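You operate a simulated robot arm through the tools that you are given. There is no shell and no other tool.

You run a simulated robot arm. Do the job below in one go: nothing can be reset, and whatever is moved stays where it is left.

JOB
Set the jig up for the size on the job slip.
Fine: sliding bar on that mark, the dropped far stop pushed up, bar clamp and far clamp shut.

The check looks at the end state, three seconds after you hand in, the way a careful person would. Anything else that was tipped, shoved, dropped, spilled or broken makes it a failure.

ROBOT AND FRAMES
A 7-joint arm with a two-finger parallel gripper, fixed in place. Base frame: the origin is on the floor under the middle of its stand, x ahead of it, y to its left, z up. Readings come in mm, degrees, newtons and seconds.
It reaches about 1247 mm from its shoulder. Its first joint turns from -132.0 to 132.0 degrees. Payload 3.91 kg.
The tool frame sits at the grasp point between the pads (the TCP): z along the fingers, y along the line on which they close. The tips reach 30 mm beyond it. Largest opening 110 mm; finger width 20, thickness 10; the body of the gripper, 48 by 112 mm, starts 55 mm behind the TCP.
Orientation is told as [roll, pitch, yaw] about the base's x, y, z axes, in that order, counted from this pose: with the fingers straight down and closing along the base's y, the tool's x points along the base's -x, its y along +y and its z along -z.

CONTROLS
- The arm moves only by the tool play_rows. Its argument "motion" is a list of rows, each a list of 3 entries, a list of its own where there are three numbers: the shift along the tool's x, y, z in mm, then the turn, a rotation vector about the tool's x, y, z in degrees, then the finger opening in mm, from 0 to 110. In form: [[[dx, dy, dz], [rx, ry, rz], jaw], ...]. A call has 1 to 20 rows; each row shifts and turns the commanded pose from where the row before left it, along the tool's axes as they then stand. Rows are played at 5 a second. More than 50 mm and 8.6 degrees between two rows, or a gripper value outside its range, and nothing of the call is played. Where a pose cannot be reached the arm comes as near as it can. A force on the tool above 90 N (or 10 N above the force at the start of the call, whichever is more), or a blocked arm, ends the call early, and 0.2 s more pass. The fingers move at their own pace (about 108 mm/s each) and stop on an object; they squeeze with about 26 N. The grip force told is the motor's: it shows also when the fingers shut on nothing. Time passes only in rows, and 0.2 s behind the last, so rows that do not move let the fingers close. It gives the time, the measured TCP pose, the force on the tool (base axes), the opening and the grip force at its end, in the units of the frame above (readings bear some noise), with the torque about the TCP (base axes, N m) and any sound that the robot's microphone picked up, and new pictures: "pictures" is both (left out), scene, wrist or none.
- Cameras (640 x 400 px; columns grow to the right, rows downward): "scene" is fixed at [404, -495, 1505.1]; the picture's right is [1.00, 0.07, 0.00], its down [0.03, -0.41, -0.91] and it looks along [-0.07, 0.91, -0.41] (base axes); focal length 328 px, centre (320, 200). "wrist" rides on the gripper at [72, 17, -103] in the tool frame; the picture's right is [-0.23, 0.97, 0.00], its down [-0.76, -0.18, -0.62] and it looks along [-0.61, -0.14, 0.78] (tool axes); focal length 222 px, centre (320, 200). There is no depth. A picture from a camera that has moved, and an enlarged one, comes with that camera's place and axes in the base frame and with its lens. The place of the scene camera against the robot may be out by one fixed shift of up to 12 mm in any direction.
- inspect(camera, box): a new picture of the part [left, top, right, bottom] of that camera's present view, enlarged. The clock stands still meanwhile.
- job_done(): hands the job in; it is judged then, once.

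Nothing tells you positions but the pictures and the camera data. Unless the task says otherwise, let go and move clear before handing in.

The tools are called after "Emit:" by a JSON object that holds its "method" and its "body". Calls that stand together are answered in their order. play_rows: Moves the arm, as the interface text tells. Its arguments: {"type":"object","properties":{"motion":{"type":"array","items":{"type":"array"}},"pictures":{"type":"string","enum":["both","scene","wrist","none"]}},"required":["motion"]} The other tools are called the same way: inspect (camera, box) takes an enlarged picture of a part of a camera's view; job_done () hands the job in.

At the start:

```text
time: 0.0
tcp_pos: [305.0, 567.6, 1186.9]
ee_rot: [0.0, 0.0, 0.0]
wrist_force: [0.2, 0.0, 0.1]
moment: [-0.02, -0.02, 0.02]
gripper_width: 110.2
grasp_force: 0.0
```

scene: 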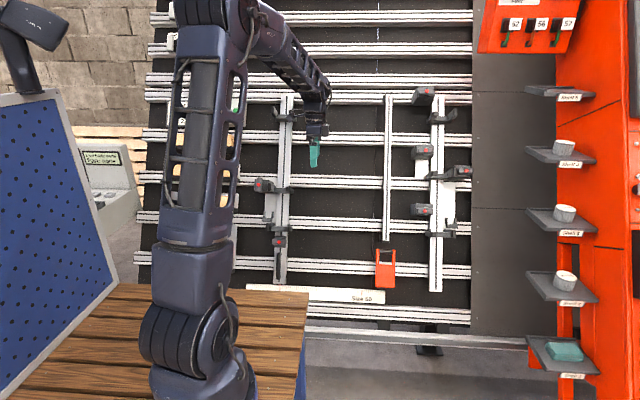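
wrist: 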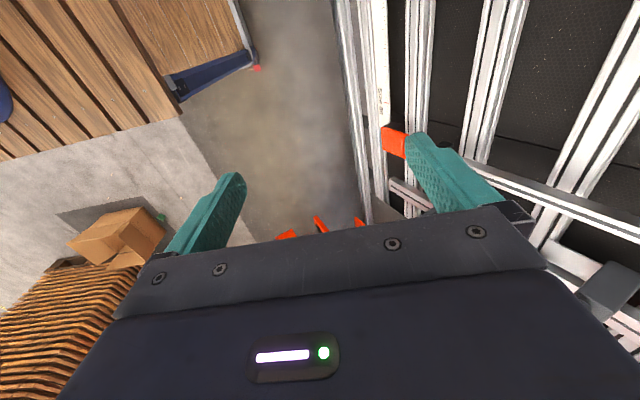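

I see a large near-vertical jig (black panel with aluminium rails) and a job slip somewhere near the bottom ("Size 50"?). I'll enlarge the key parts before moving anything.

Emit:
{"method": "inspect", "body": {"camera": "scene", "box": [230, 270, 400, 340]}}

Emit:
{"method": "inspect", "body": {"camera": "scene", "box": [360, 70, 490, 160]}}

Emit:
{"method": "inspect", "body": {"camera": "scene", "box": [360, 130, 490, 220]}}

Emit:
{"method": "inspect", "body": {"camera": "scene", "box": [360, 210, 490, 300]}}

Emit:
{"method": "inspect", "body": {"camera": "scene", "box": [230, 80, 340, 180]}}

Emit:
{"method": "inspect", "body": {"camera": "scene", "box": [230, 170, 340, 300]}}

Emit:
{"method": "inspect", "body": {"camera": "scene", "box": [470, 0, 640, 100]}}

Emit:
{"method": "inspect", "body": {"camera": "scene", "box": [500, 70, 640, 390]}}

```text
3.76 times, centred on (315, 305) of scene
camera zoom: at [404.0, -495.0, 1505.1], right [1.0, 0.07, 0.0], down [0.03, -0.41, -0.91], along [-0.07, 0.91, -0.41], focal length 1237 px, centre (339, -195)
```

zoom: 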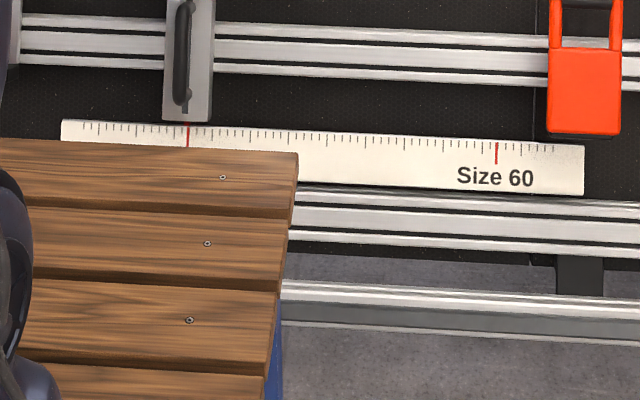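

```text
4.44 times, centred on (425, 115) of scene
camera zoom: at [404.0, -495.0, 1505.1], right [1.0, 0.07, 0.0], down [0.03, -0.41, -0.91], along [-0.07, 0.91, -0.41], focal length 1460 px, centre (-147, 578)
```

zoom: 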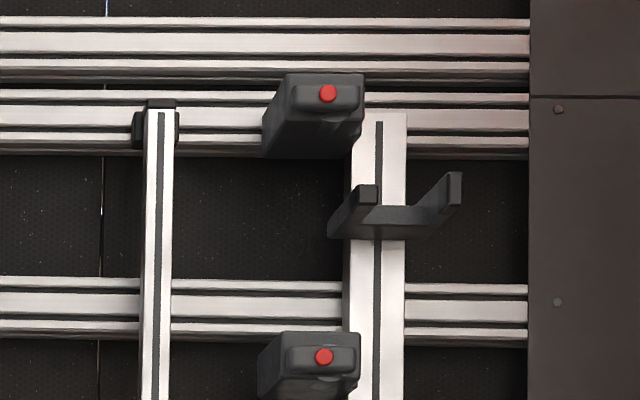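

```text
4.44 times, centred on (425, 175) of scene
camera zoom: at [404.0, -495.0, 1505.1], right [1.0, 0.07, 0.0], down [0.03, -0.41, -0.91], along [-0.07, 0.91, -0.41], focal length 1460 px, centre (-147, 311)
```

zoom: 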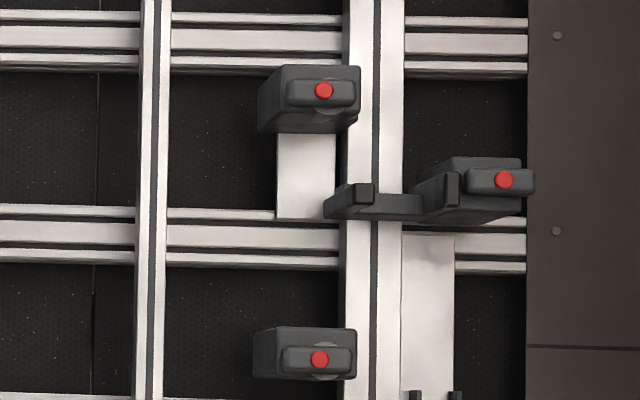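

```text
4.44 times, centred on (425, 255) of scene
camera zoom: at [404.0, -495.0, 1505.1], right [1.0, 0.07, 0.0], down [0.03, -0.41, -0.91], along [-0.07, 0.91, -0.41], focal length 1460 px, centre (-147, -44)
```

zoom: 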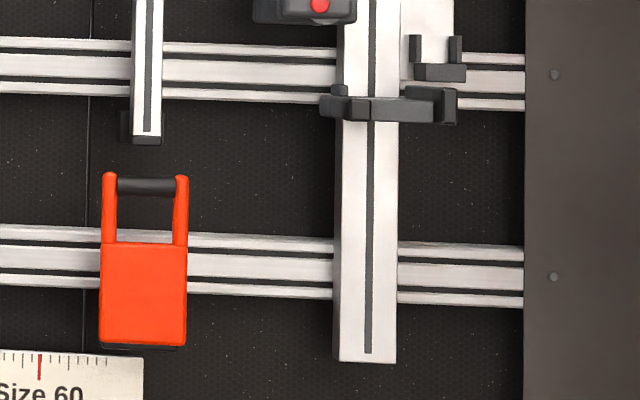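

```text
4.00 times, centred on (285, 130) of scene
camera zoom: at [404.0, -495.0, 1505.1], right [1.0, 0.07, 0.0], down [0.03, -0.41, -0.91], along [-0.07, 0.91, -0.41], focal length 1314 px, centre (460, 480)
```

zoom: 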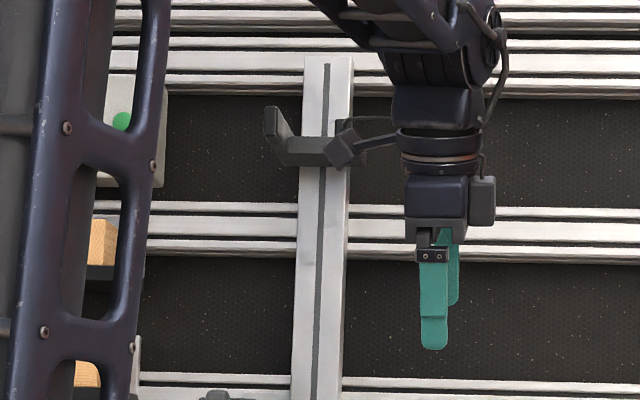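

```text
3.08 times, centred on (285, 235) of scene
camera zoom: at [404.0, -495.0, 1505.1], right [1.0, 0.07, 0.0], down [0.03, -0.41, -0.91], along [-0.07, 0.91, -0.41], focal length 1011 px, centre (428, 92)
```

zoom: 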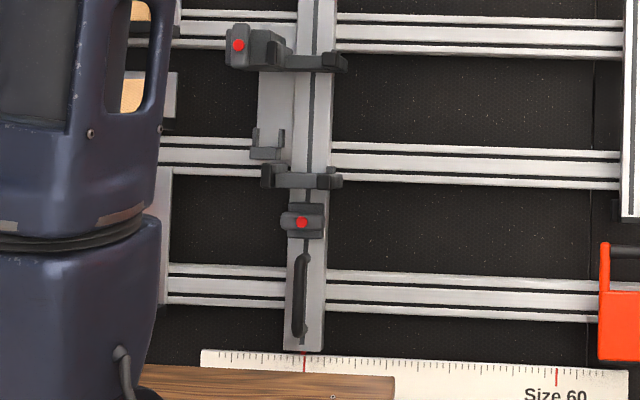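

```text
3.76 times, centred on (555, 50) of scene
camera zoom: at [404.0, -495.0, 1505.1], right [1.0, 0.07, 0.0], down [0.03, -0.41, -0.91], along [-0.07, 0.91, -0.41], focal length 1237 px, centre (-565, 765)
```

zoom: 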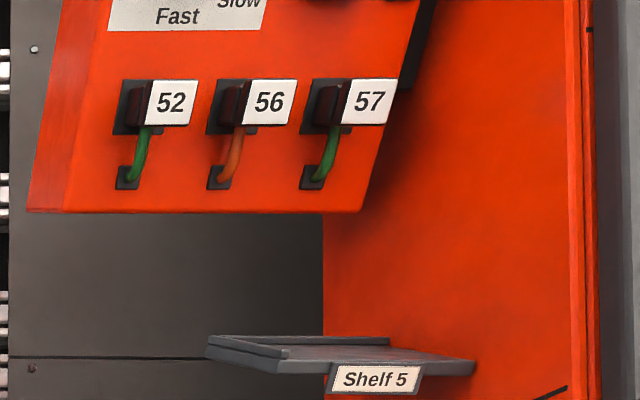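

```text
1.25 times, centred on (570, 230) of scene
camera zoom: at [404.0, -495.0, 1505.1], right [1.0, 0.07, 0.0], down [0.03, -0.41, -0.91], along [-0.07, 0.91, -0.41], focal length 411 px, centre (8, 162)
```

zoom: 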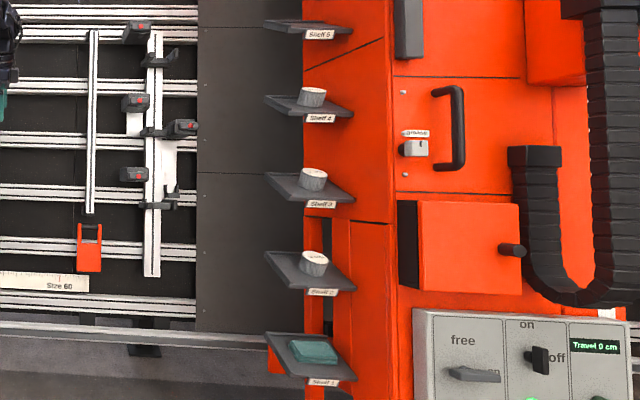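

The ruler shows "Size 60" near its right-hand red mark, and there's a console on the left. I still need to find the job slip, so I'll enlarge more areas.

Emit:
{"method": "inspect", "body": {"camera": "scene", "box": [60, 110, 170, 230]}}

Emit:
{"method": "inspect", "body": {"camera": "scene", "box": [240, 275, 320, 315]}}

Emit:
{"method": "inspect", "body": {"camera": "scene", "box": [310, 275, 400, 315]}}

Emit:
{"method": "inspect", "body": {"camera": "scene", "box": [130, 0, 330, 120]}}

Emit:
{"method": "inspect", "body": {"camera": "wrist", "box": [320, 0, 640, 200]}}

Emit:
{"method": "inspect", "body": {"camera": "scene", "box": [150, 80, 260, 260]}}

Emit:
{"method": "inspect", "body": {"camera": "scene", "box": [540, 290, 640, 400]}}

Emit:
{"method": "inspect", "body": {"camera": "scene", "box": [250, 170, 310, 220]}}

Emit:
{"method": "inspect", "body": {"camera": "scene", "box": [250, 215, 310, 290]}}

```text
3.33 times, centred on (115, 170) of scene
camera zoom: at [404.0, -495.0, 1505.1], right [1.0, 0.07, 0.0], down [0.03, -0.41, -0.91], along [-0.07, 0.91, -0.41], focal length 1095 px, centre (1003, 300)
```

zoom: 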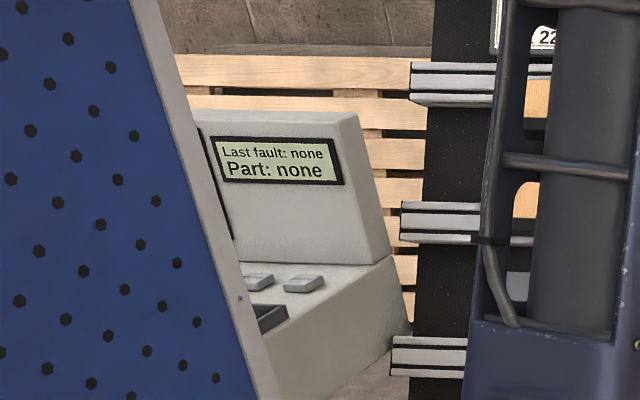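

```text
8.00 times, centred on (280, 295) of scene
camera zoom: at [404.0, -495.0, 1505.1], right [1.0, 0.07, 0.0], down [0.03, -0.41, -0.91], along [-0.07, 0.91, -0.41], focal length 2628 px, centre (640, -560)
```

zoom: 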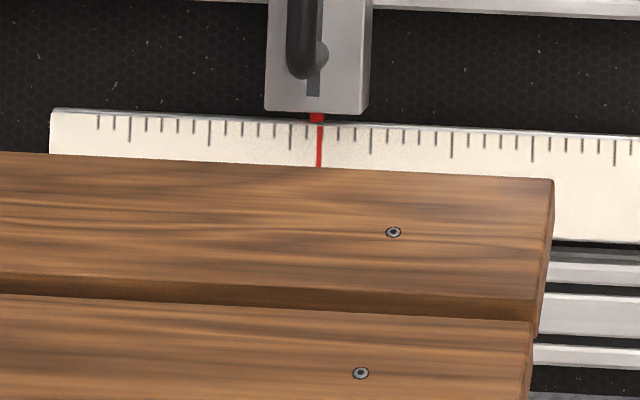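

```text
7.11 times, centred on (355, 295) of scene
camera zoom: at [404.0, -495.0, 1505.1], right [1.0, 0.07, 0.0], down [0.03, -0.41, -0.91], along [-0.07, 0.91, -0.41], focal length 2336 px, centre (71, -476)
```

zoom: 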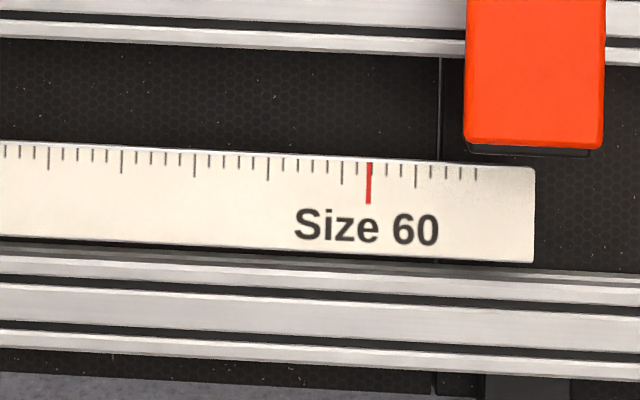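

```text
3.20 times, centred on (230, 60) of scene
camera zoom: at [404.0, -495.0, 1505.1], right [1.0, 0.07, 0.0], down [0.03, -0.41, -0.91], along [-0.07, 0.91, -0.41], focal length 1051 px, centre (608, 648)
```

zoom: 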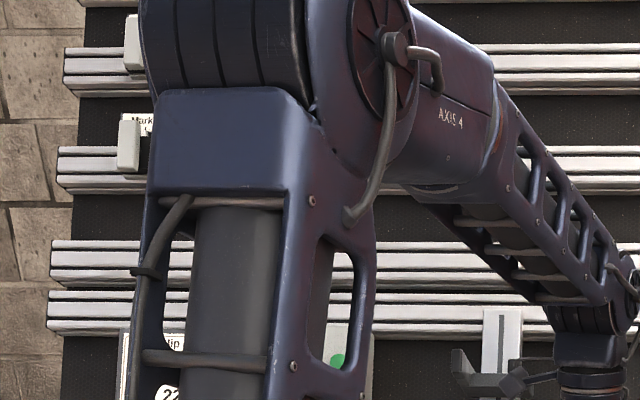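

```text
2.00 times, centred on (480, 100) of wrist
camera zoom: at [231.3, 587.6, 1289.9], right [0.23, 0.97, 0.0], down [0.76, -0.18, 0.62], along [0.61, -0.14, -0.78], focal length 444 px, centre (0, 400)
```

zoom: 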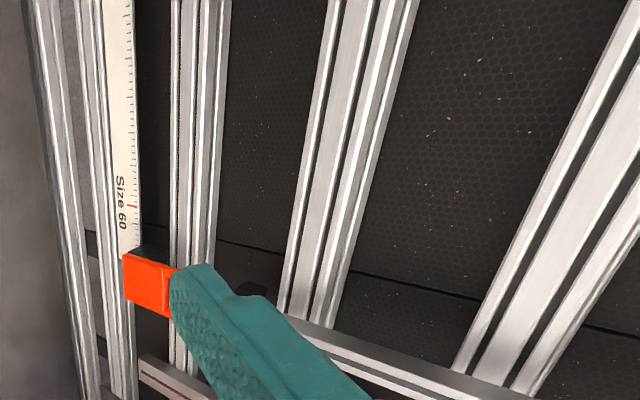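

```text
2.22 times, centred on (205, 170) of scene
camera zoom: at [404.0, -495.0, 1505.1], right [1.0, 0.07, 0.0], down [0.03, -0.41, -0.91], along [-0.07, 0.91, -0.41], focal length 730 px, centre (576, 267)
```

zoom: 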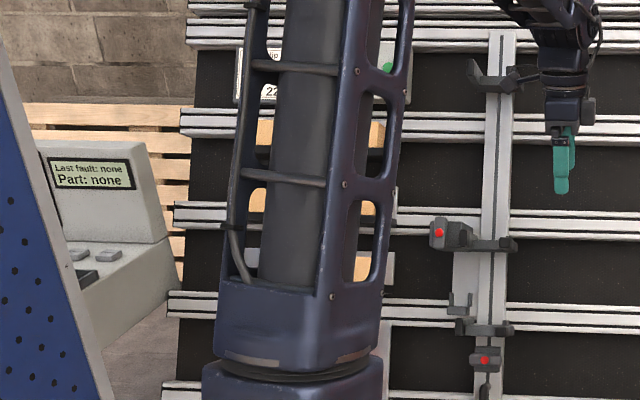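

```text
3.64 times, centred on (590, 345) of scene
camera zoom: at [404.0, -495.0, 1505.1], right [1.0, 0.07, 0.0], down [0.03, -0.41, -0.91], along [-0.07, 0.91, -0.41], focal length 1195 px, centre (-662, -327)
```

zoom: 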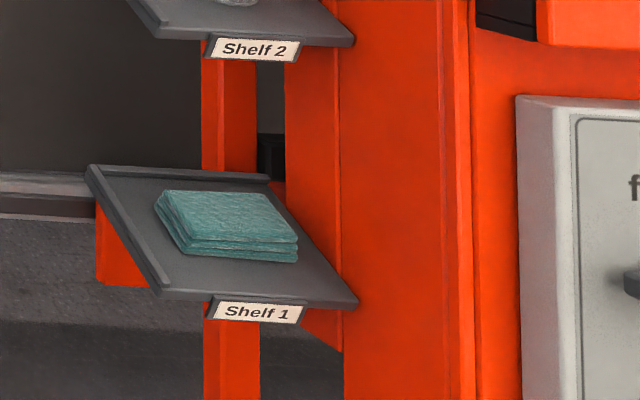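

```text
8.00 times, centred on (280, 195) of scene
camera zoom: at [404.0, -495.0, 1505.1], right [1.0, 0.07, 0.0], down [0.03, -0.41, -0.91], along [-0.07, 0.91, -0.41], focal length 2628 px, centre (640, 240)
```

zoom: 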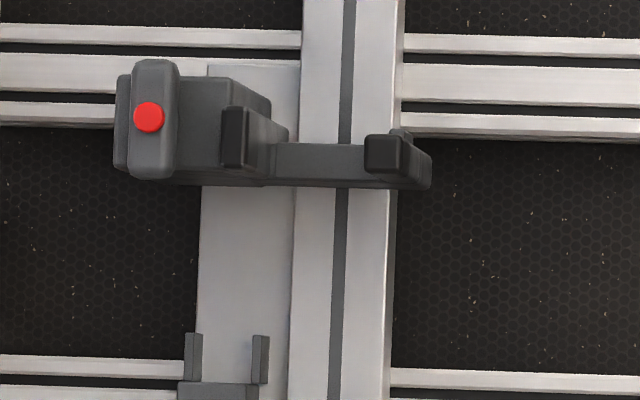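

```text
5.33 times, centred on (280, 252) of scene
camera zoom: at [404.0, -495.0, 1505.1], right [1.0, 0.07, 0.0], down [0.03, -0.41, -0.91], along [-0.07, 0.91, -0.41], focal length 1752 px, centre (533, -80)
```

zoom: 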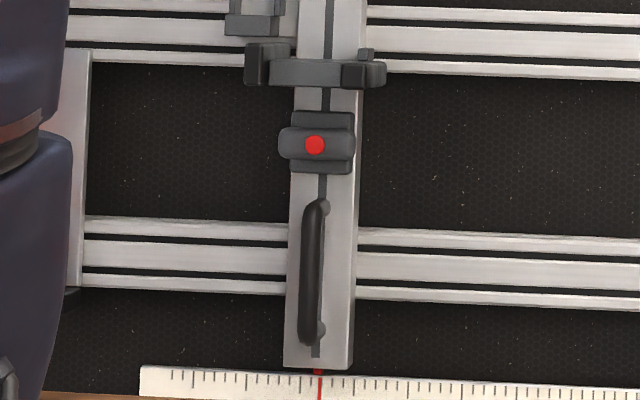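

The job slip is hidden behind the arm at the upper left of the jig. I'll swing the arm to the right and away from the panel so the slip and its legend can be read.

Emit:
{"method": "play_rows", "body": {"motion": [[[-30, -35, 0], [0, 0, 0], 110], [[-30, -35, 0], [0, 0, 0], 110], [[-30, -35, 0], [0, 0, 0], 110], [[-30, -35, 0], [0, 0, 0], 110], [[-35, -30, 0], [0, 0, 0], 110], [[-40, -20, 0], [0, 0, 0], 110], [[-40, -20, 0], [0, 0, 0], 110], [[-40, -20, 0], [0, 0, 0], 110], [[-40, -20, 0], [0, 0, 0], 110], [[-40, -20, 0], [0, 0, 0], 110]], "pictures": "both"}}

```text
time: 2.2
tcp_pos: [661.5, 299.2, 1187.5]
ee_rot: [0.0, 0.0, 0.1]
wrist_force: [-0.7, 0.2, -0.4]
moment: [-0.02, -0.07, 0.02]
gripper_width: 110.2
grasp_force: 0.1
camera wrist: at [587.7, 317.5, 1290.2], right [0.23, 0.97, 0.0], down [0.76, -0.18, 0.62], along [0.61, -0.14, -0.78], focal length 222 px, centre (320, 200)
```

scene: 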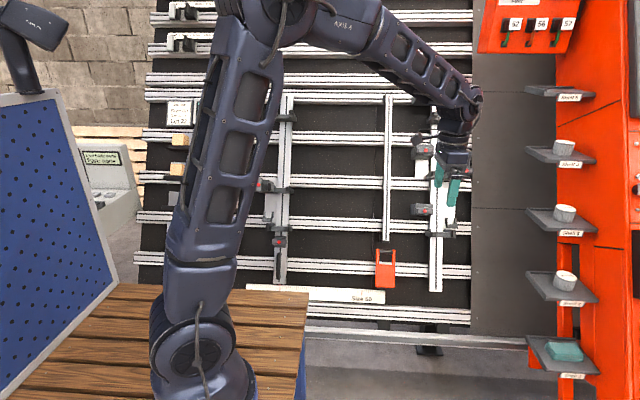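
wrist: 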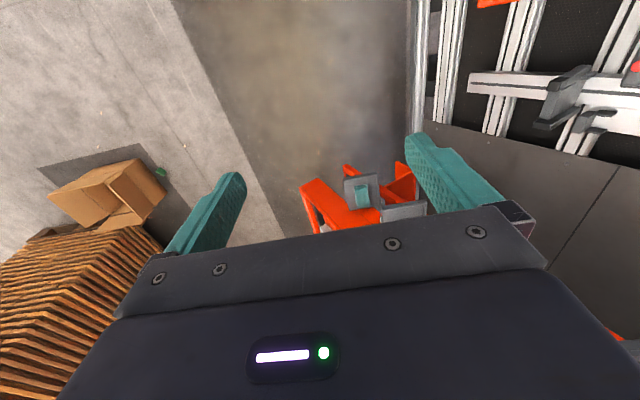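

The upper arm has leaned clear, so the slip and other labels on the left are now visible. I'll enlarge them.

Emit:
{"method": "inspect", "body": {"camera": "scene", "box": [155, 90, 215, 130]}}

Emit:
{"method": "inspect", "body": {"camera": "scene", "box": [140, 0, 230, 60]}}

Emit:
{"method": "inspect", "body": {"camera": "scene", "box": [130, 120, 200, 280]}}

Emit:
{"method": "inspect", "body": {"camera": "scene", "box": [240, 80, 320, 200]}}

Emit:
{"method": "inspect", "body": {"camera": "wrist", "box": [400, 0, 640, 160]}}

```text
10.00 times, centred on (185, 110) of scene
camera zoom: at [404.0, -495.0, 1505.1], right [1.0, 0.07, 0.0], down [0.03, -0.41, -0.91], along [-0.07, 0.91, -0.41], focal length 3285 px, centre (1670, 1100)
```

zoom: 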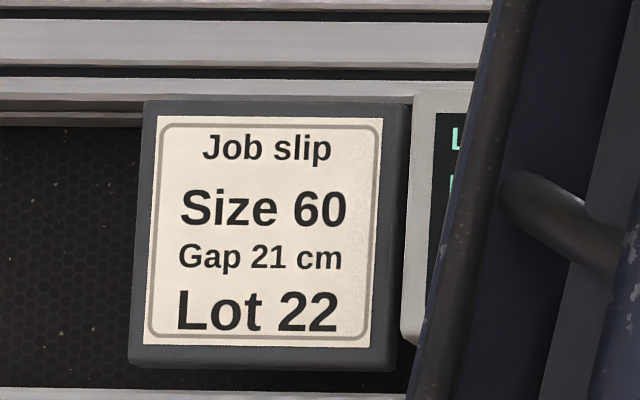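

```text
6.67 times, centred on (185, 30) of scene
camera zoom: at [404.0, -495.0, 1505.1], right [1.0, 0.07, 0.0], down [0.03, -0.41, -0.91], along [-0.07, 0.91, -0.41], focal length 2190 px, centre (1220, 1333)
```

zoom: 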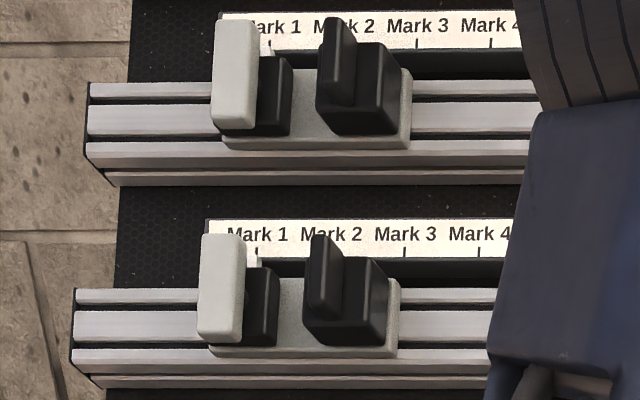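

```text
2.50 times, centred on (165, 200) of scene
camera zoom: at [404.0, -495.0, 1505.1], right [1.0, 0.07, 0.0], down [0.03, -0.41, -0.91], along [-0.07, 0.91, -0.41], focal length 821 px, centre (708, 200)
```

zoom: 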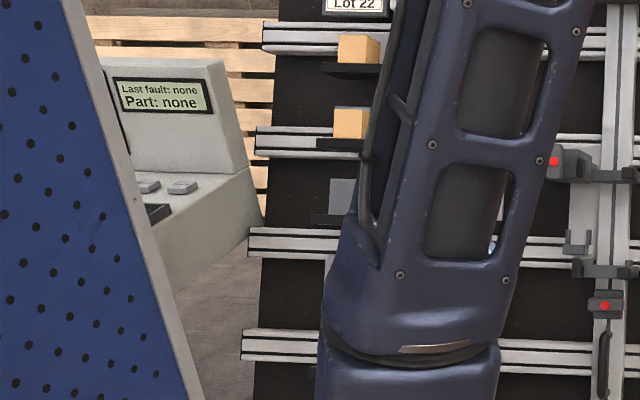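

```text
3.33 times, centred on (280, 140) of scene
camera zoom: at [404.0, -495.0, 1505.1], right [1.0, 0.07, 0.0], down [0.03, -0.41, -0.91], along [-0.07, 0.91, -0.41], focal length 1095 px, centre (453, 400)
```

zoom: 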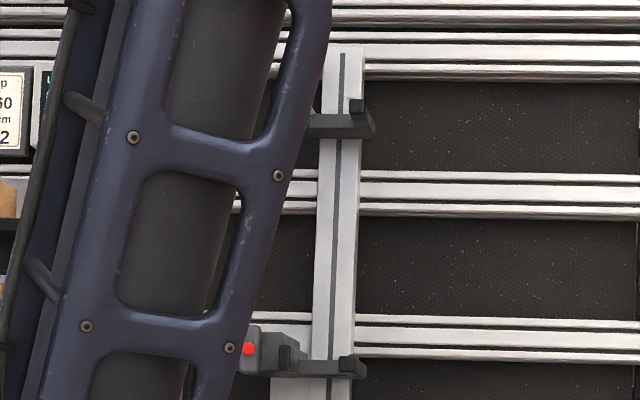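

```text
2.50 times, centred on (520, 80) of wrist
camera zoom: at [587.7, 317.5, 1290.2], right [0.23, 0.97, 0.0], down [0.76, -0.18, 0.62], along [0.61, -0.14, -0.78], focal length 555 px, centre (-180, 500)
```

zoom: 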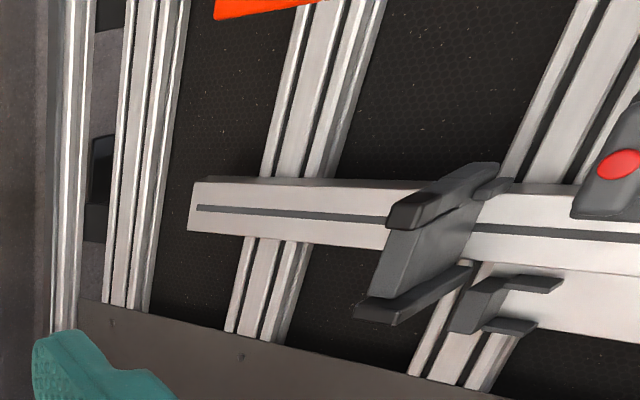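

The slip reads **Size 60**, and the red line marked "Size 60" on the ruler sits at about x≈505, y≈773, z≈470 mm. The sliding bar is the left one, with its pointer near x≈109. Next I'll turn the gripper to face the panel so the wrist camera can study the clamps and stops.

Emit:
{"method": "play_rows", "body": {"motion": [[[0, 0, 0], [-4.62, 4.62, 4.62], 110], [[0, 0, 0], [-4.62, 4.62, 4.62], 110], [[0, 0, 0], [-4.62, 4.62, 4.62], 110], [[0, 0, 0], [-4.62, 4.62, 4.62], 110], [[0, 0, 0], [-4.62, 4.62, 4.62], 110], [[0, 0, 0], [-4.62, 4.62, 4.62], 110], [[0, 0, 0], [-4.62, 4.62, 4.62], 110], [[0, 0, 0], [-4.62, 4.62, 4.62], 110], [[0, 0, 0], [-4.62, 4.62, 4.62], 110], [[0, 0, 0], [-4.62, 4.62, 4.62], 110], [[0, 0, 0], [-4.62, 4.62, 4.62], 110], [[0, 0, 0], [-4.62, 4.62, 4.62], 110], [[0, 0, 0], [-4.62, 4.62, 4.62], 110], [[0, 0, 0], [-4.62, 4.62, 4.62], 110], [[0, 0, 0], [-4.62, 4.62, 4.62], 110]]}}

```text
time: 5.4
tcp_pos: [659.9, 298.9, 1187.2]
ee_rot: [-151.2, 89.9, 118.7]
wrist_force: [-0.1, 0.3, -0.3]
moment: [0.01, 0.02, -0.02]
gripper_width: 110.1
grasp_force: 0.1
camera wrist: at [676.0, 198.2, 1258.9], right [0.97, 0.0, -0.23], down [-0.18, -0.62, -0.76], along [-0.14, 0.78, -0.61], focal length 222 px, centre (320, 200)
```

scene: 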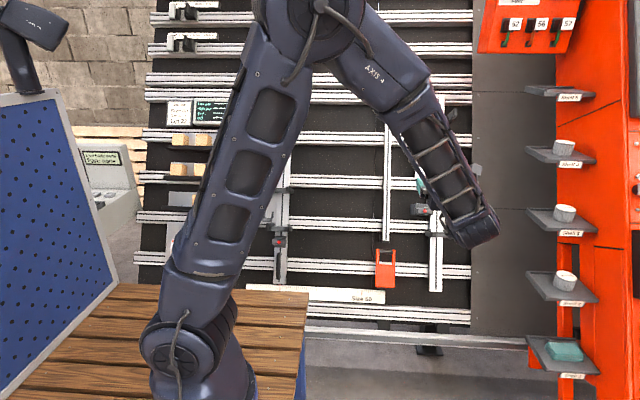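
wrist: 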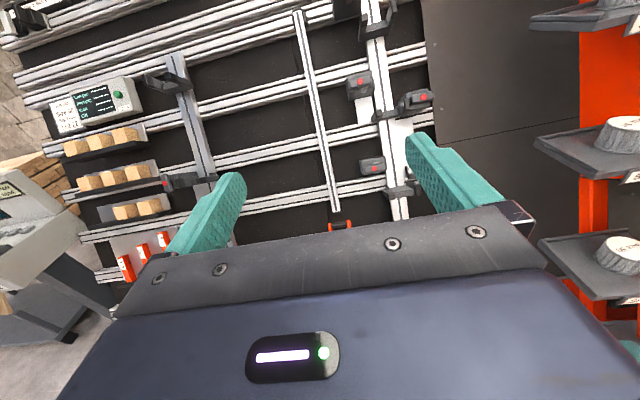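

The wrist camera now faces the panel. I'll read the display next to the slip and look closely at both bars.

Emit:
{"method": "inspect", "body": {"camera": "wrist", "box": [40, 70, 150, 140]}}

Emit:
{"method": "inspect", "body": {"camera": "scene", "box": [160, 90, 240, 140]}}

Emit:
{"method": "inspect", "body": {"camera": "wrist", "box": [320, 0, 450, 110]}}

Emit:
{"method": "inspect", "body": {"camera": "wrist", "box": [320, 80, 450, 230]}}

Emit:
{"method": "inspect", "body": {"camera": "wrist", "box": [130, 50, 260, 200]}}

Emit:
{"method": "inspect", "body": {"camera": "wrist", "box": [0, 0, 120, 60]}}

```text
5.71 times, centred on (95, 105) of wrist
camera zoom: at [676.0, 198.2, 1258.9], right [0.97, 0.0, -0.23], down [-0.18, -0.62, -0.76], along [-0.14, 0.78, -0.61], focal length 1269 px, centre (1606, 743)
```

zoom: 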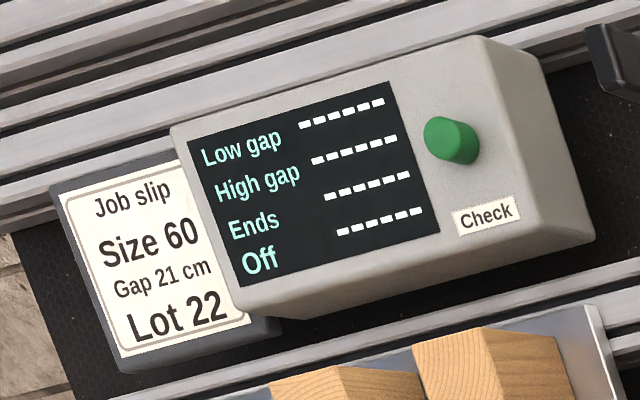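

```text
8.00 times, centred on (200, 115) of scene
camera zoom: at [404.0, -495.0, 1505.1], right [1.0, 0.07, 0.0], down [0.03, -0.41, -0.91], along [-0.07, 0.91, -0.41], focal length 2628 px, centre (1280, 880)
```

zoom: 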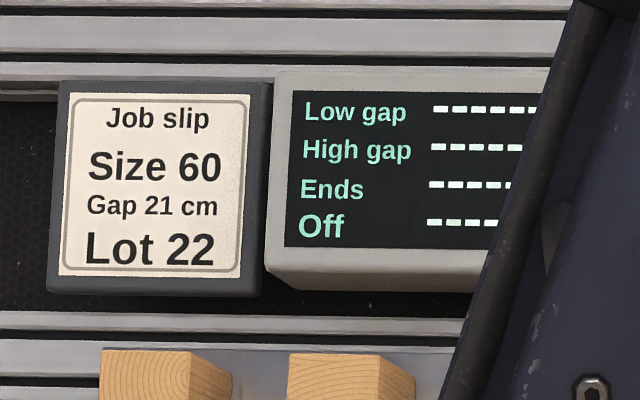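

```text
3.64 times, centred on (385, 55) of wrist
camera zoom: at [676.0, 198.2, 1258.9], right [0.97, 0.0, -0.23], down [-0.18, -0.62, -0.76], along [-0.14, 0.78, -0.61], focal length 808 px, centre (84, 727)
```

zoom: 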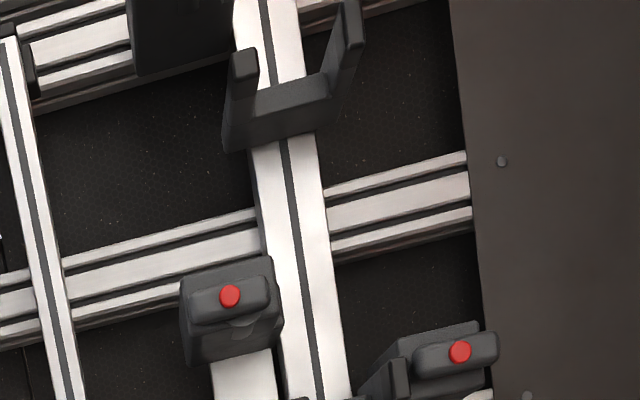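

```text
2.67 times, centred on (385, 155) of wrist
camera zoom: at [676.0, 198.2, 1258.9], right [0.97, 0.0, -0.23], down [-0.18, -0.62, -0.76], along [-0.14, 0.78, -0.61], focal length 592 px, centre (147, 320)
```

zoom: 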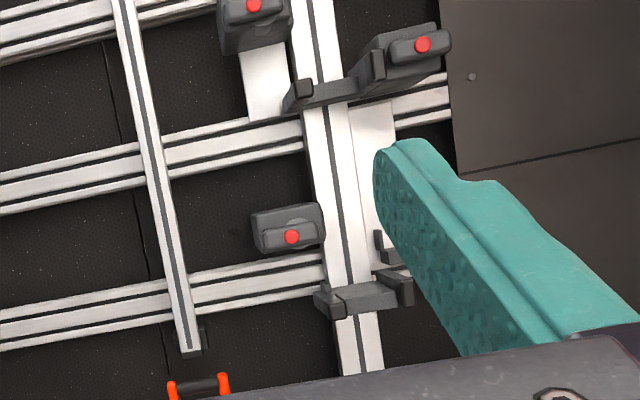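

```text
2.67 times, centred on (195, 125) of wrist
camera zoom: at [676.0, 198.2, 1258.9], right [0.97, 0.0, -0.23], down [-0.18, -0.62, -0.76], along [-0.14, 0.78, -0.61], focal length 592 px, centre (653, 400)
```

zoom: 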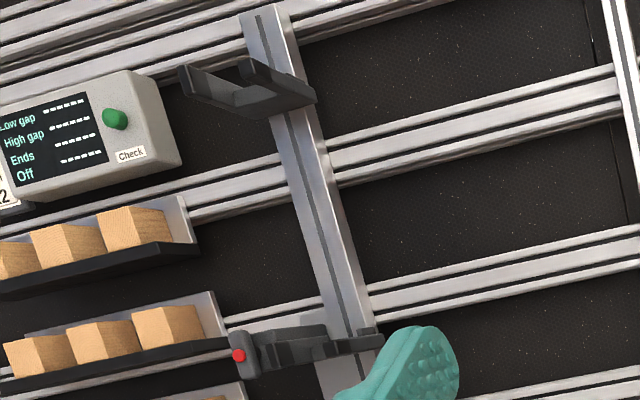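

```text
5.33 times, centred on (60, 30) of wrist
camera zoom: at [676.0, 198.2, 1258.9], right [0.97, 0.0, -0.23], down [-0.18, -0.62, -0.76], along [-0.14, 0.78, -0.61], focal length 1185 px, centre (1707, 1107)
```

zoom: 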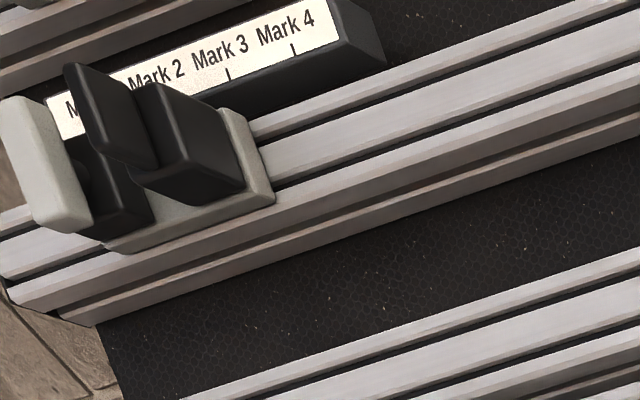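

The frame has several red-button clamps plus U-shaped stops. I'll bring the wrist camera closer to the right (far) bar to understand its parts, staying well clear of the panel.

Emit:
{"method": "play_rows", "body": {"motion": [[[0, 20, 45], [0, 0, 0], 110], [[0, 20, 45], [0, 0, 0], 110], [[0, 20, 45], [0, 0, 0], 110]]}}

```text
time: 6.2
tcp_pos: [722.9, 436.6, 1187.9]
ee_rot: [-148.6, 89.9, 121.6]
wrist_force: [-0.4, -0.7, 0.5]
moment: [-0.04, 0.01, 0.01]
gripper_width: 110.2
grasp_force: 0.0
camera wrist: at [738.5, 333.9, 1259.4], right [0.97, 0.0, -0.23], down [-0.18, -0.62, -0.76], along [-0.14, 0.78, -0.61], focal length 222 px, centre (320, 200)
```

scene: 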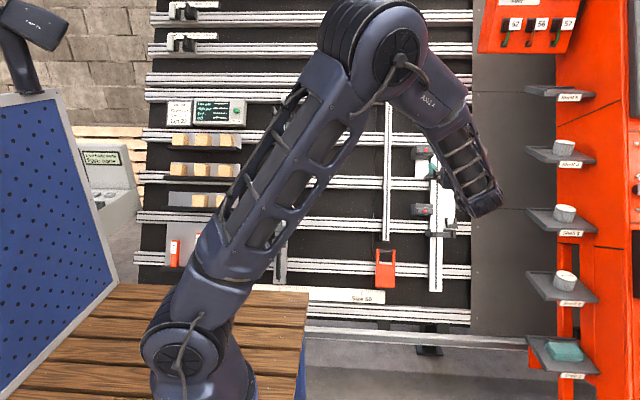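
wrist: 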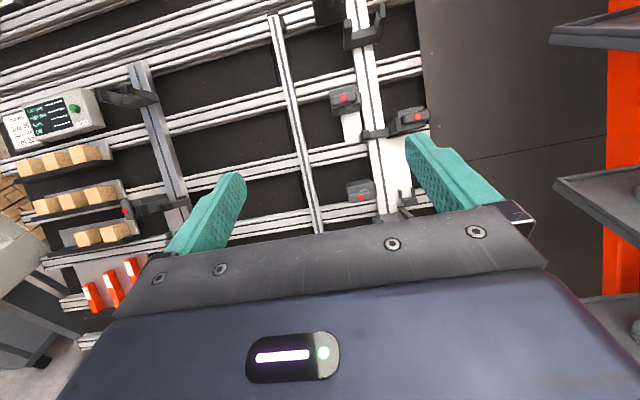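

Emit:
{"method": "inspect", "body": {"camera": "wrist", "box": [310, 0, 440, 90]}}

Emit:
{"method": "inspect", "body": {"camera": "wrist", "box": [310, 70, 440, 160]}}

Emit:
{"method": "inspect", "body": {"camera": "wrist", "box": [310, 140, 440, 230]}}

Emit:
{"method": "inspect", "body": {"camera": "wrist", "box": [60, 170, 210, 280]}}

```text
4.44 times, centred on (375, 45) of wrist
camera zoom: at [738.5, 333.9, 1259.4], right [0.97, 0.0, -0.23], down [-0.18, -0.62, -0.76], along [-0.14, 0.78, -0.61], focal length 987 px, centre (76, 889)
```

zoom: 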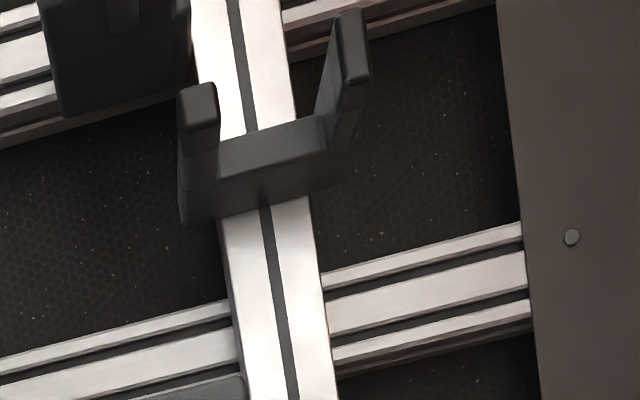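

```text
4.44 times, centred on (375, 115) of wrist
camera zoom: at [738.5, 333.9, 1259.4], right [0.97, 0.0, -0.23], down [-0.18, -0.62, -0.76], along [-0.14, 0.78, -0.61], focal length 987 px, centre (76, 578)
```

zoom: 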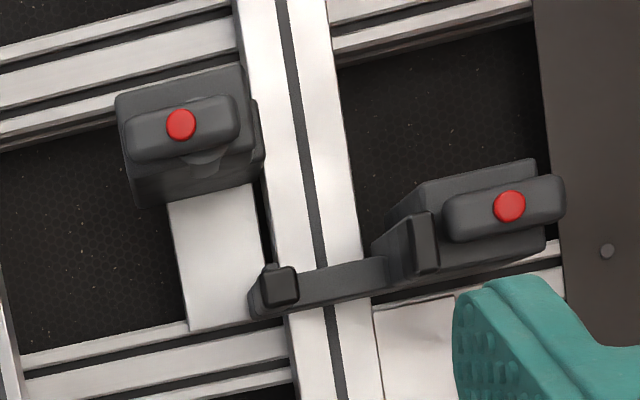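

```text
4.44 times, centred on (375, 185) of wrist
camera zoom: at [738.5, 333.9, 1259.4], right [0.97, 0.0, -0.23], down [-0.18, -0.62, -0.76], along [-0.14, 0.78, -0.61], focal length 987 px, centre (76, 267)
```

zoom: 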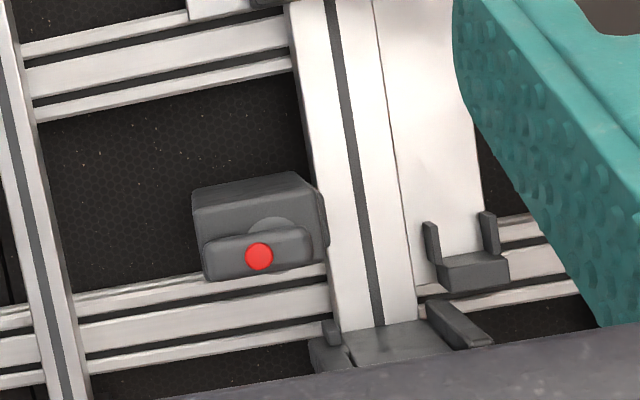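

```text
3.64 times, centred on (135, 225) of wrist
camera zoom: at [738.5, 333.9, 1259.4], right [0.97, 0.0, -0.23], down [-0.18, -0.62, -0.76], along [-0.14, 0.78, -0.61], focal length 808 px, centre (993, 109)
```

zoom: 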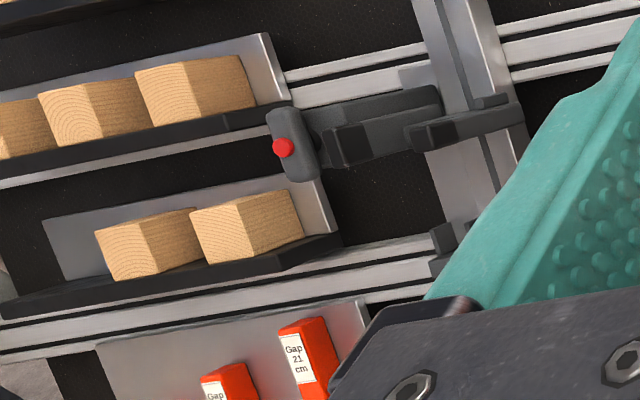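

The panel leans back noticeably (roughly 30°), and my depth estimates there are weak. I'll drop the wrist camera lower for a second viewpoint so I can triangulate the clamps and stops from robot-frame poses.

Emit:
{"method": "play_rows", "body": {"motion": [[[-45, 5, 0], [0, 0, 0], 110], [[-45, 5, 0], [0, 0, 0], 110], [[-45, 5, 0], [0, 0, 0], 110], [[-45, 5, 0], [0, 0, 0], 110], [[-45, 5, 0], [0, 0, 0], 110], [[-45, 5, 0], [0, 0, 0], 110]], "pictures": "both"}}

```text
time: 7.6
tcp_pos: [749.6, 431.0, 919.1]
ee_rot: [118.0, 89.9, 28.0]
wrist_force: [0.5, 0.5, 0.4]
moment: [-0.04, 0.01, -0.01]
gripper_width: 110.0
grasp_force: 0.1
camera wrist: at [765.1, 329.9, 991.0], right [0.97, 0.0, -0.23], down [-0.18, -0.62, -0.76], along [-0.14, 0.78, -0.61], focal length 222 px, centre (320, 200)
```

scene: 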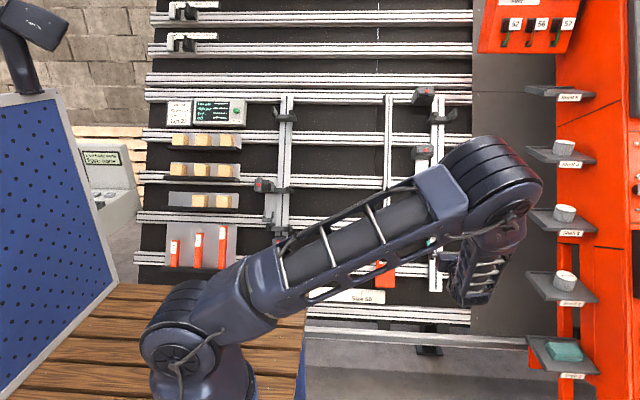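
wrist: 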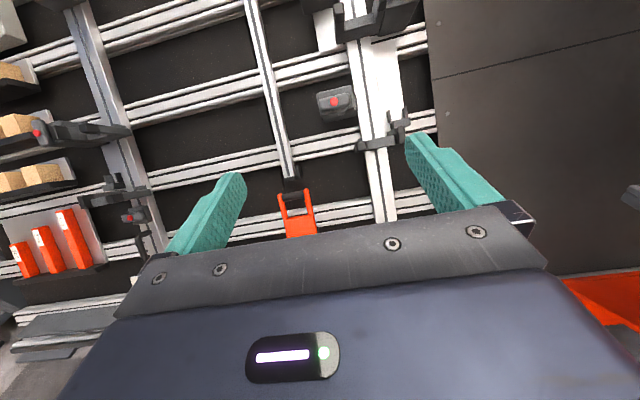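

Emit:
{"method": "inspect", "body": {"camera": "wrist", "box": [300, 60, 440, 150]}}

Emit:
{"method": "inspect", "body": {"camera": "wrist", "box": [300, 0, 440, 80]}}

Emit:
{"method": "inspect", "body": {"camera": "wrist", "box": [320, 130, 420, 220]}}

Emit:
{"method": "inspect", "body": {"camera": "wrist", "box": [0, 100, 180, 230]}}

Emit:
{"method": "inspect", "body": {"camera": "wrist", "box": [70, 160, 180, 260]}}

Emit:
{"method": "inspect", "body": {"camera": "scene", "box": [150, 180, 290, 280]}}

Emit:
{"method": "inspect", "body": {"camera": "scene", "box": [360, 80, 480, 170]}}

```text
4.44 times, centred on (370, 105) of wrist
camera zoom: at [765.1, 329.9, 991.0], right [0.97, 0.0, -0.23], down [-0.18, -0.62, -0.76], along [-0.14, 0.78, -0.61], focal length 987 px, centre (98, 622)
```

zoom: 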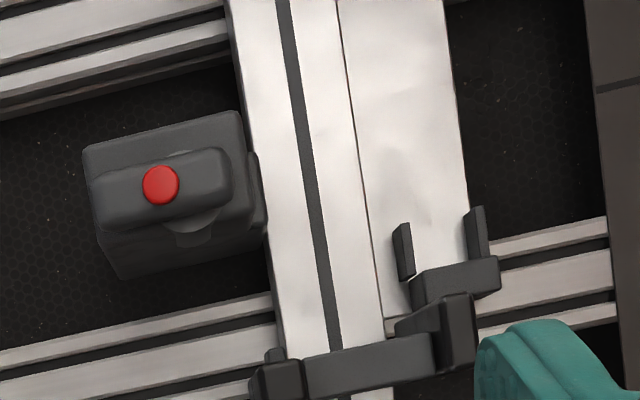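

```text
4.57 times, centred on (370, 40) of wrist
camera zoom: at [765.1, 329.9, 991.0], right [0.97, 0.0, -0.23], down [-0.18, -0.62, -0.76], along [-0.14, 0.78, -0.61], focal length 1015 px, centre (91, 931)
```

zoom: 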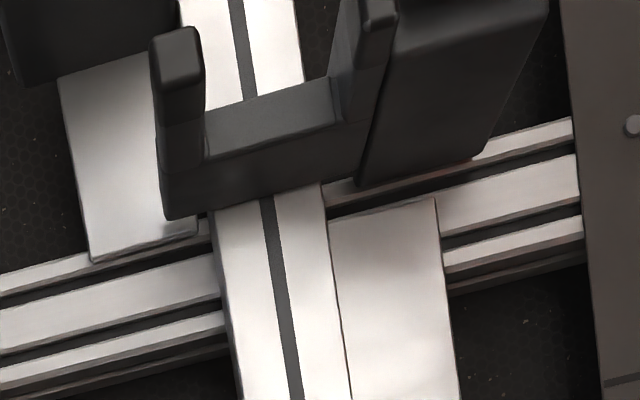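

```text
4.44 times, centred on (370, 175) of wrist
camera zoom: at [765.1, 329.9, 991.0], right [0.97, 0.0, -0.23], down [-0.18, -0.62, -0.76], along [-0.14, 0.78, -0.61], focal length 987 px, centre (98, 311)
```

zoom: 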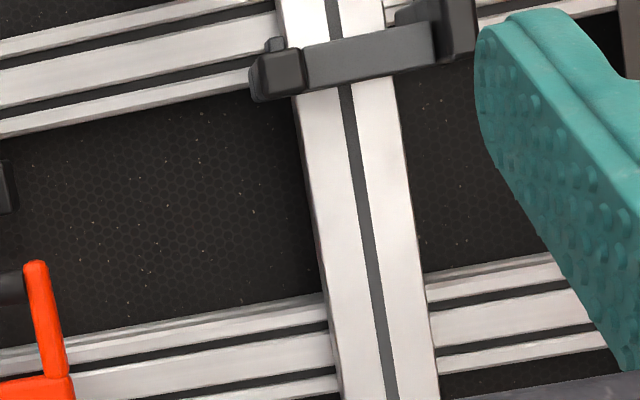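

```text
3.08 times, centred on (90, 165) of wrist
camera zoom: at [765.1, 329.9, 991.0], right [0.97, 0.0, -0.23], down [-0.18, -0.62, -0.76], along [-0.14, 0.78, -0.61], focal length 684 px, centre (1028, 308)
```

zoom: 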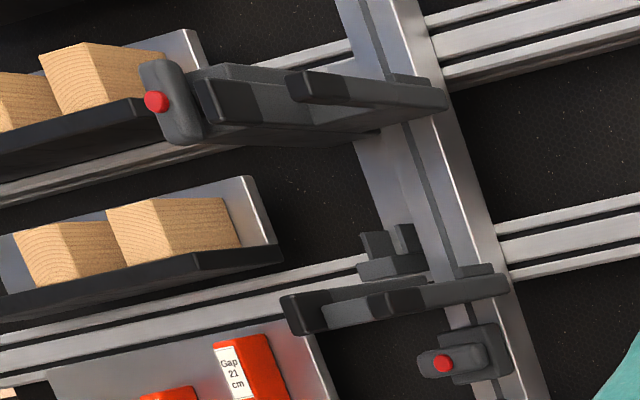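

```text
4.00 times, centred on (125, 210) of wrist
camera zoom: at [765.1, 329.9, 991.0], right [0.97, 0.0, -0.23], down [-0.18, -0.62, -0.76], along [-0.14, 0.78, -0.61], focal length 888 px, centre (1100, 160)
```

zoom: 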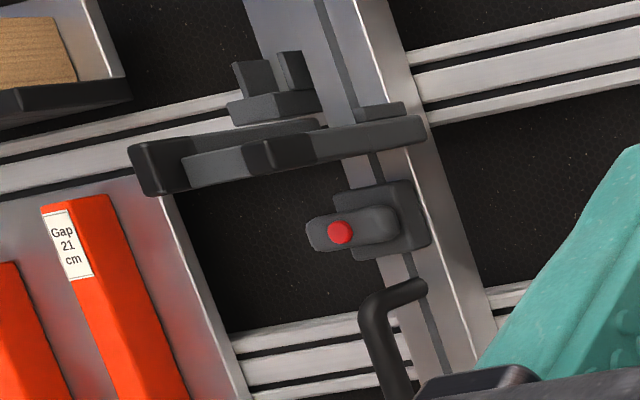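

```text
4.00 times, centred on (220, 230) of scene
camera zoom: at [404.0, -495.0, 1505.1], right [1.0, 0.07, 0.0], down [0.03, -0.41, -0.91], along [-0.07, 0.91, -0.41], focal length 1314 px, centre (720, 80)
```

zoom: 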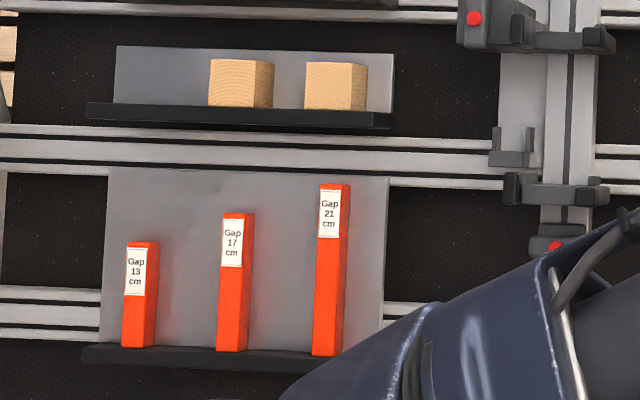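

```text
4.44 times, centred on (420, 125) of scene
camera zoom: at [404.0, -495.0, 1505.1], right [1.0, 0.07, 0.0], down [0.03, -0.41, -0.91], along [-0.07, 0.91, -0.41], focal length 1460 px, centre (-124, 533)
```

zoom: 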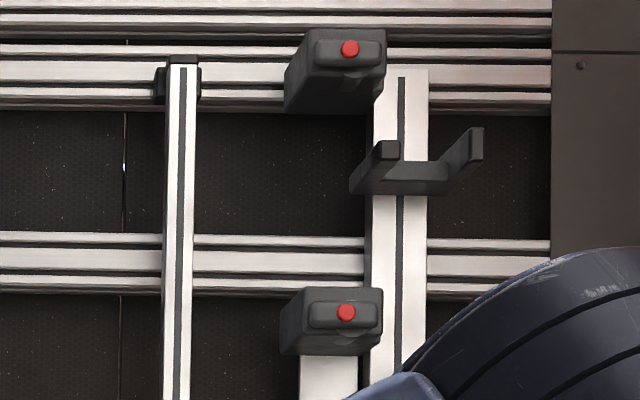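

Both small lower forks sit at the same height (z≈747), but the far clamp and fork assembly (~943, 920, 1013) is higher than the near one (~17, 877, 941). Block B also has an odd silver plate hanging under it. I'll move in closer to the far bar for a clear look.

Emit:
{"method": "play_rows", "body": {"motion": [[[40, 0, 25], [0, 0, 0], 110], [[40, 0, 25], [0, 0, 0], 110], [[40, 5, 25], [0, 0, 0], 110], [[40, 10, 25], [0, 0, 0], 110], [[20, 10, 40], [0, 0, 0], 110], [[0, 10, 40], [0, 0, 0], 110]], "pictures": "both"}}

```text
time: 9.0
tcp_pos: [786.3, 609.3, 1096.6]
ee_rot: [-172.8, 89.9, 97.2]
wrist_force: [0.3, -0.3, -0.4]
moment: [-0.04, 0.02, 0.05]
gripper_width: 110.1
grasp_force: 0.0
camera wrist: at [802.3, 507.6, 1168.7], right [0.97, 0.0, -0.23], down [-0.18, -0.62, -0.76], along [-0.14, 0.78, -0.61], focal length 222 px, centre (320, 200)
```

scene: 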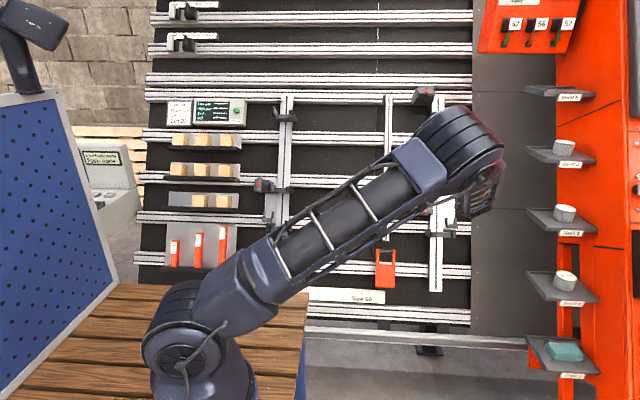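
wrist: 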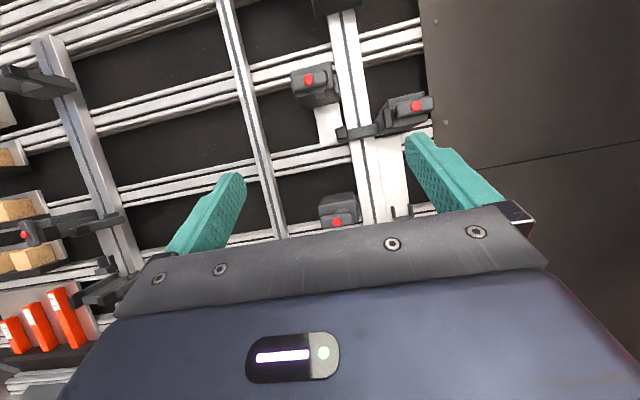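

Emit:
{"method": "inspect", "body": {"camera": "wrist", "box": [280, 50, 450, 160]}}

Emit:
{"method": "inspect", "body": {"camera": "wrist", "box": [280, 0, 440, 100]}}

Emit:
{"method": "inspect", "body": {"camera": "wrist", "box": [290, 140, 440, 240]}}

Emit:
{"method": "inspect", "body": {"camera": "wrist", "box": [0, 170, 180, 330]}}

```text
3.64 times, centred on (365, 105) of wrist
camera zoom: at [802.3, 507.6, 1168.7], right [0.97, 0.0, -0.23], down [-0.18, -0.62, -0.76], along [-0.14, 0.78, -0.61], focal length 808 px, centre (156, 546)
```

zoom: 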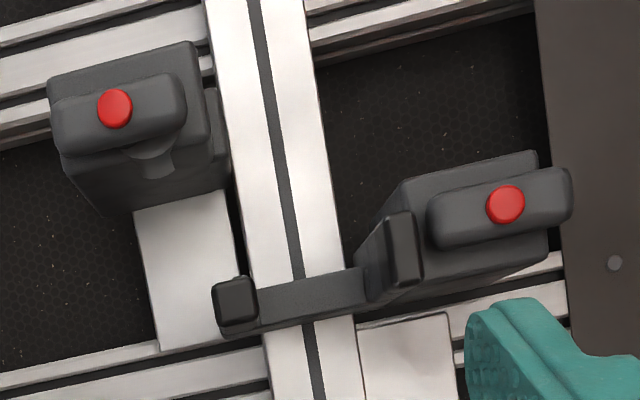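

```text
4.00 times, centred on (360, 50) of wrist
camera zoom: at [802.3, 507.6, 1168.7], right [0.97, 0.0, -0.23], down [-0.18, -0.62, -0.76], along [-0.14, 0.78, -0.61], focal length 888 px, centre (160, 800)
```

zoom: 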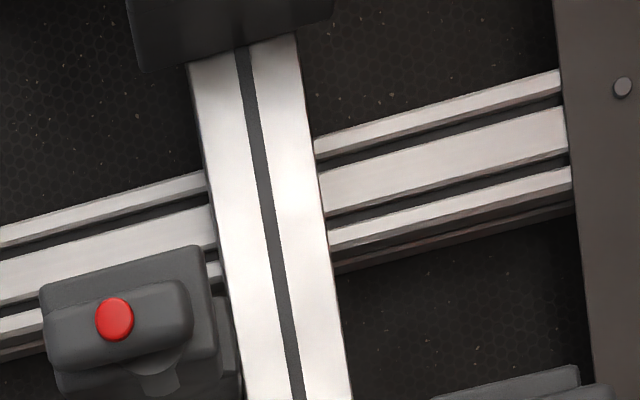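

```text
4.00 times, centred on (365, 190) of wrist
camera zoom: at [802.3, 507.6, 1168.7], right [0.97, 0.0, -0.23], down [-0.18, -0.62, -0.76], along [-0.14, 0.78, -0.61], focal length 888 px, centre (140, 240)
```

zoom: 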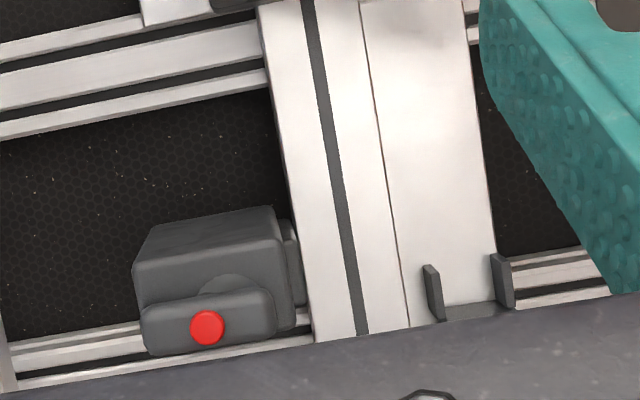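

```text
2.50 times, centred on (90, 250) of wrist
camera zoom: at [802.3, 507.6, 1168.7], right [0.97, 0.0, -0.23], down [-0.18, -0.62, -0.76], along [-0.14, 0.78, -0.61], focal length 555 px, centre (895, 75)
```

zoom: 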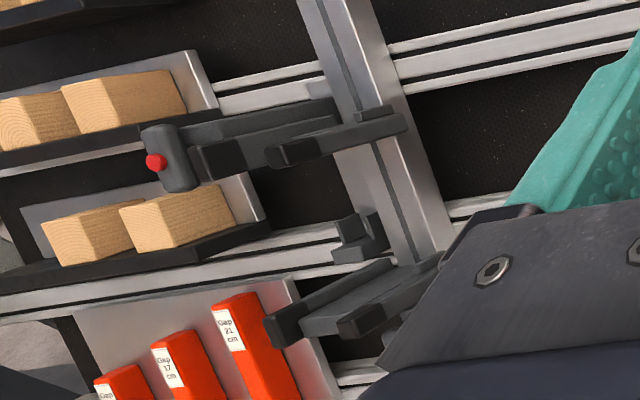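

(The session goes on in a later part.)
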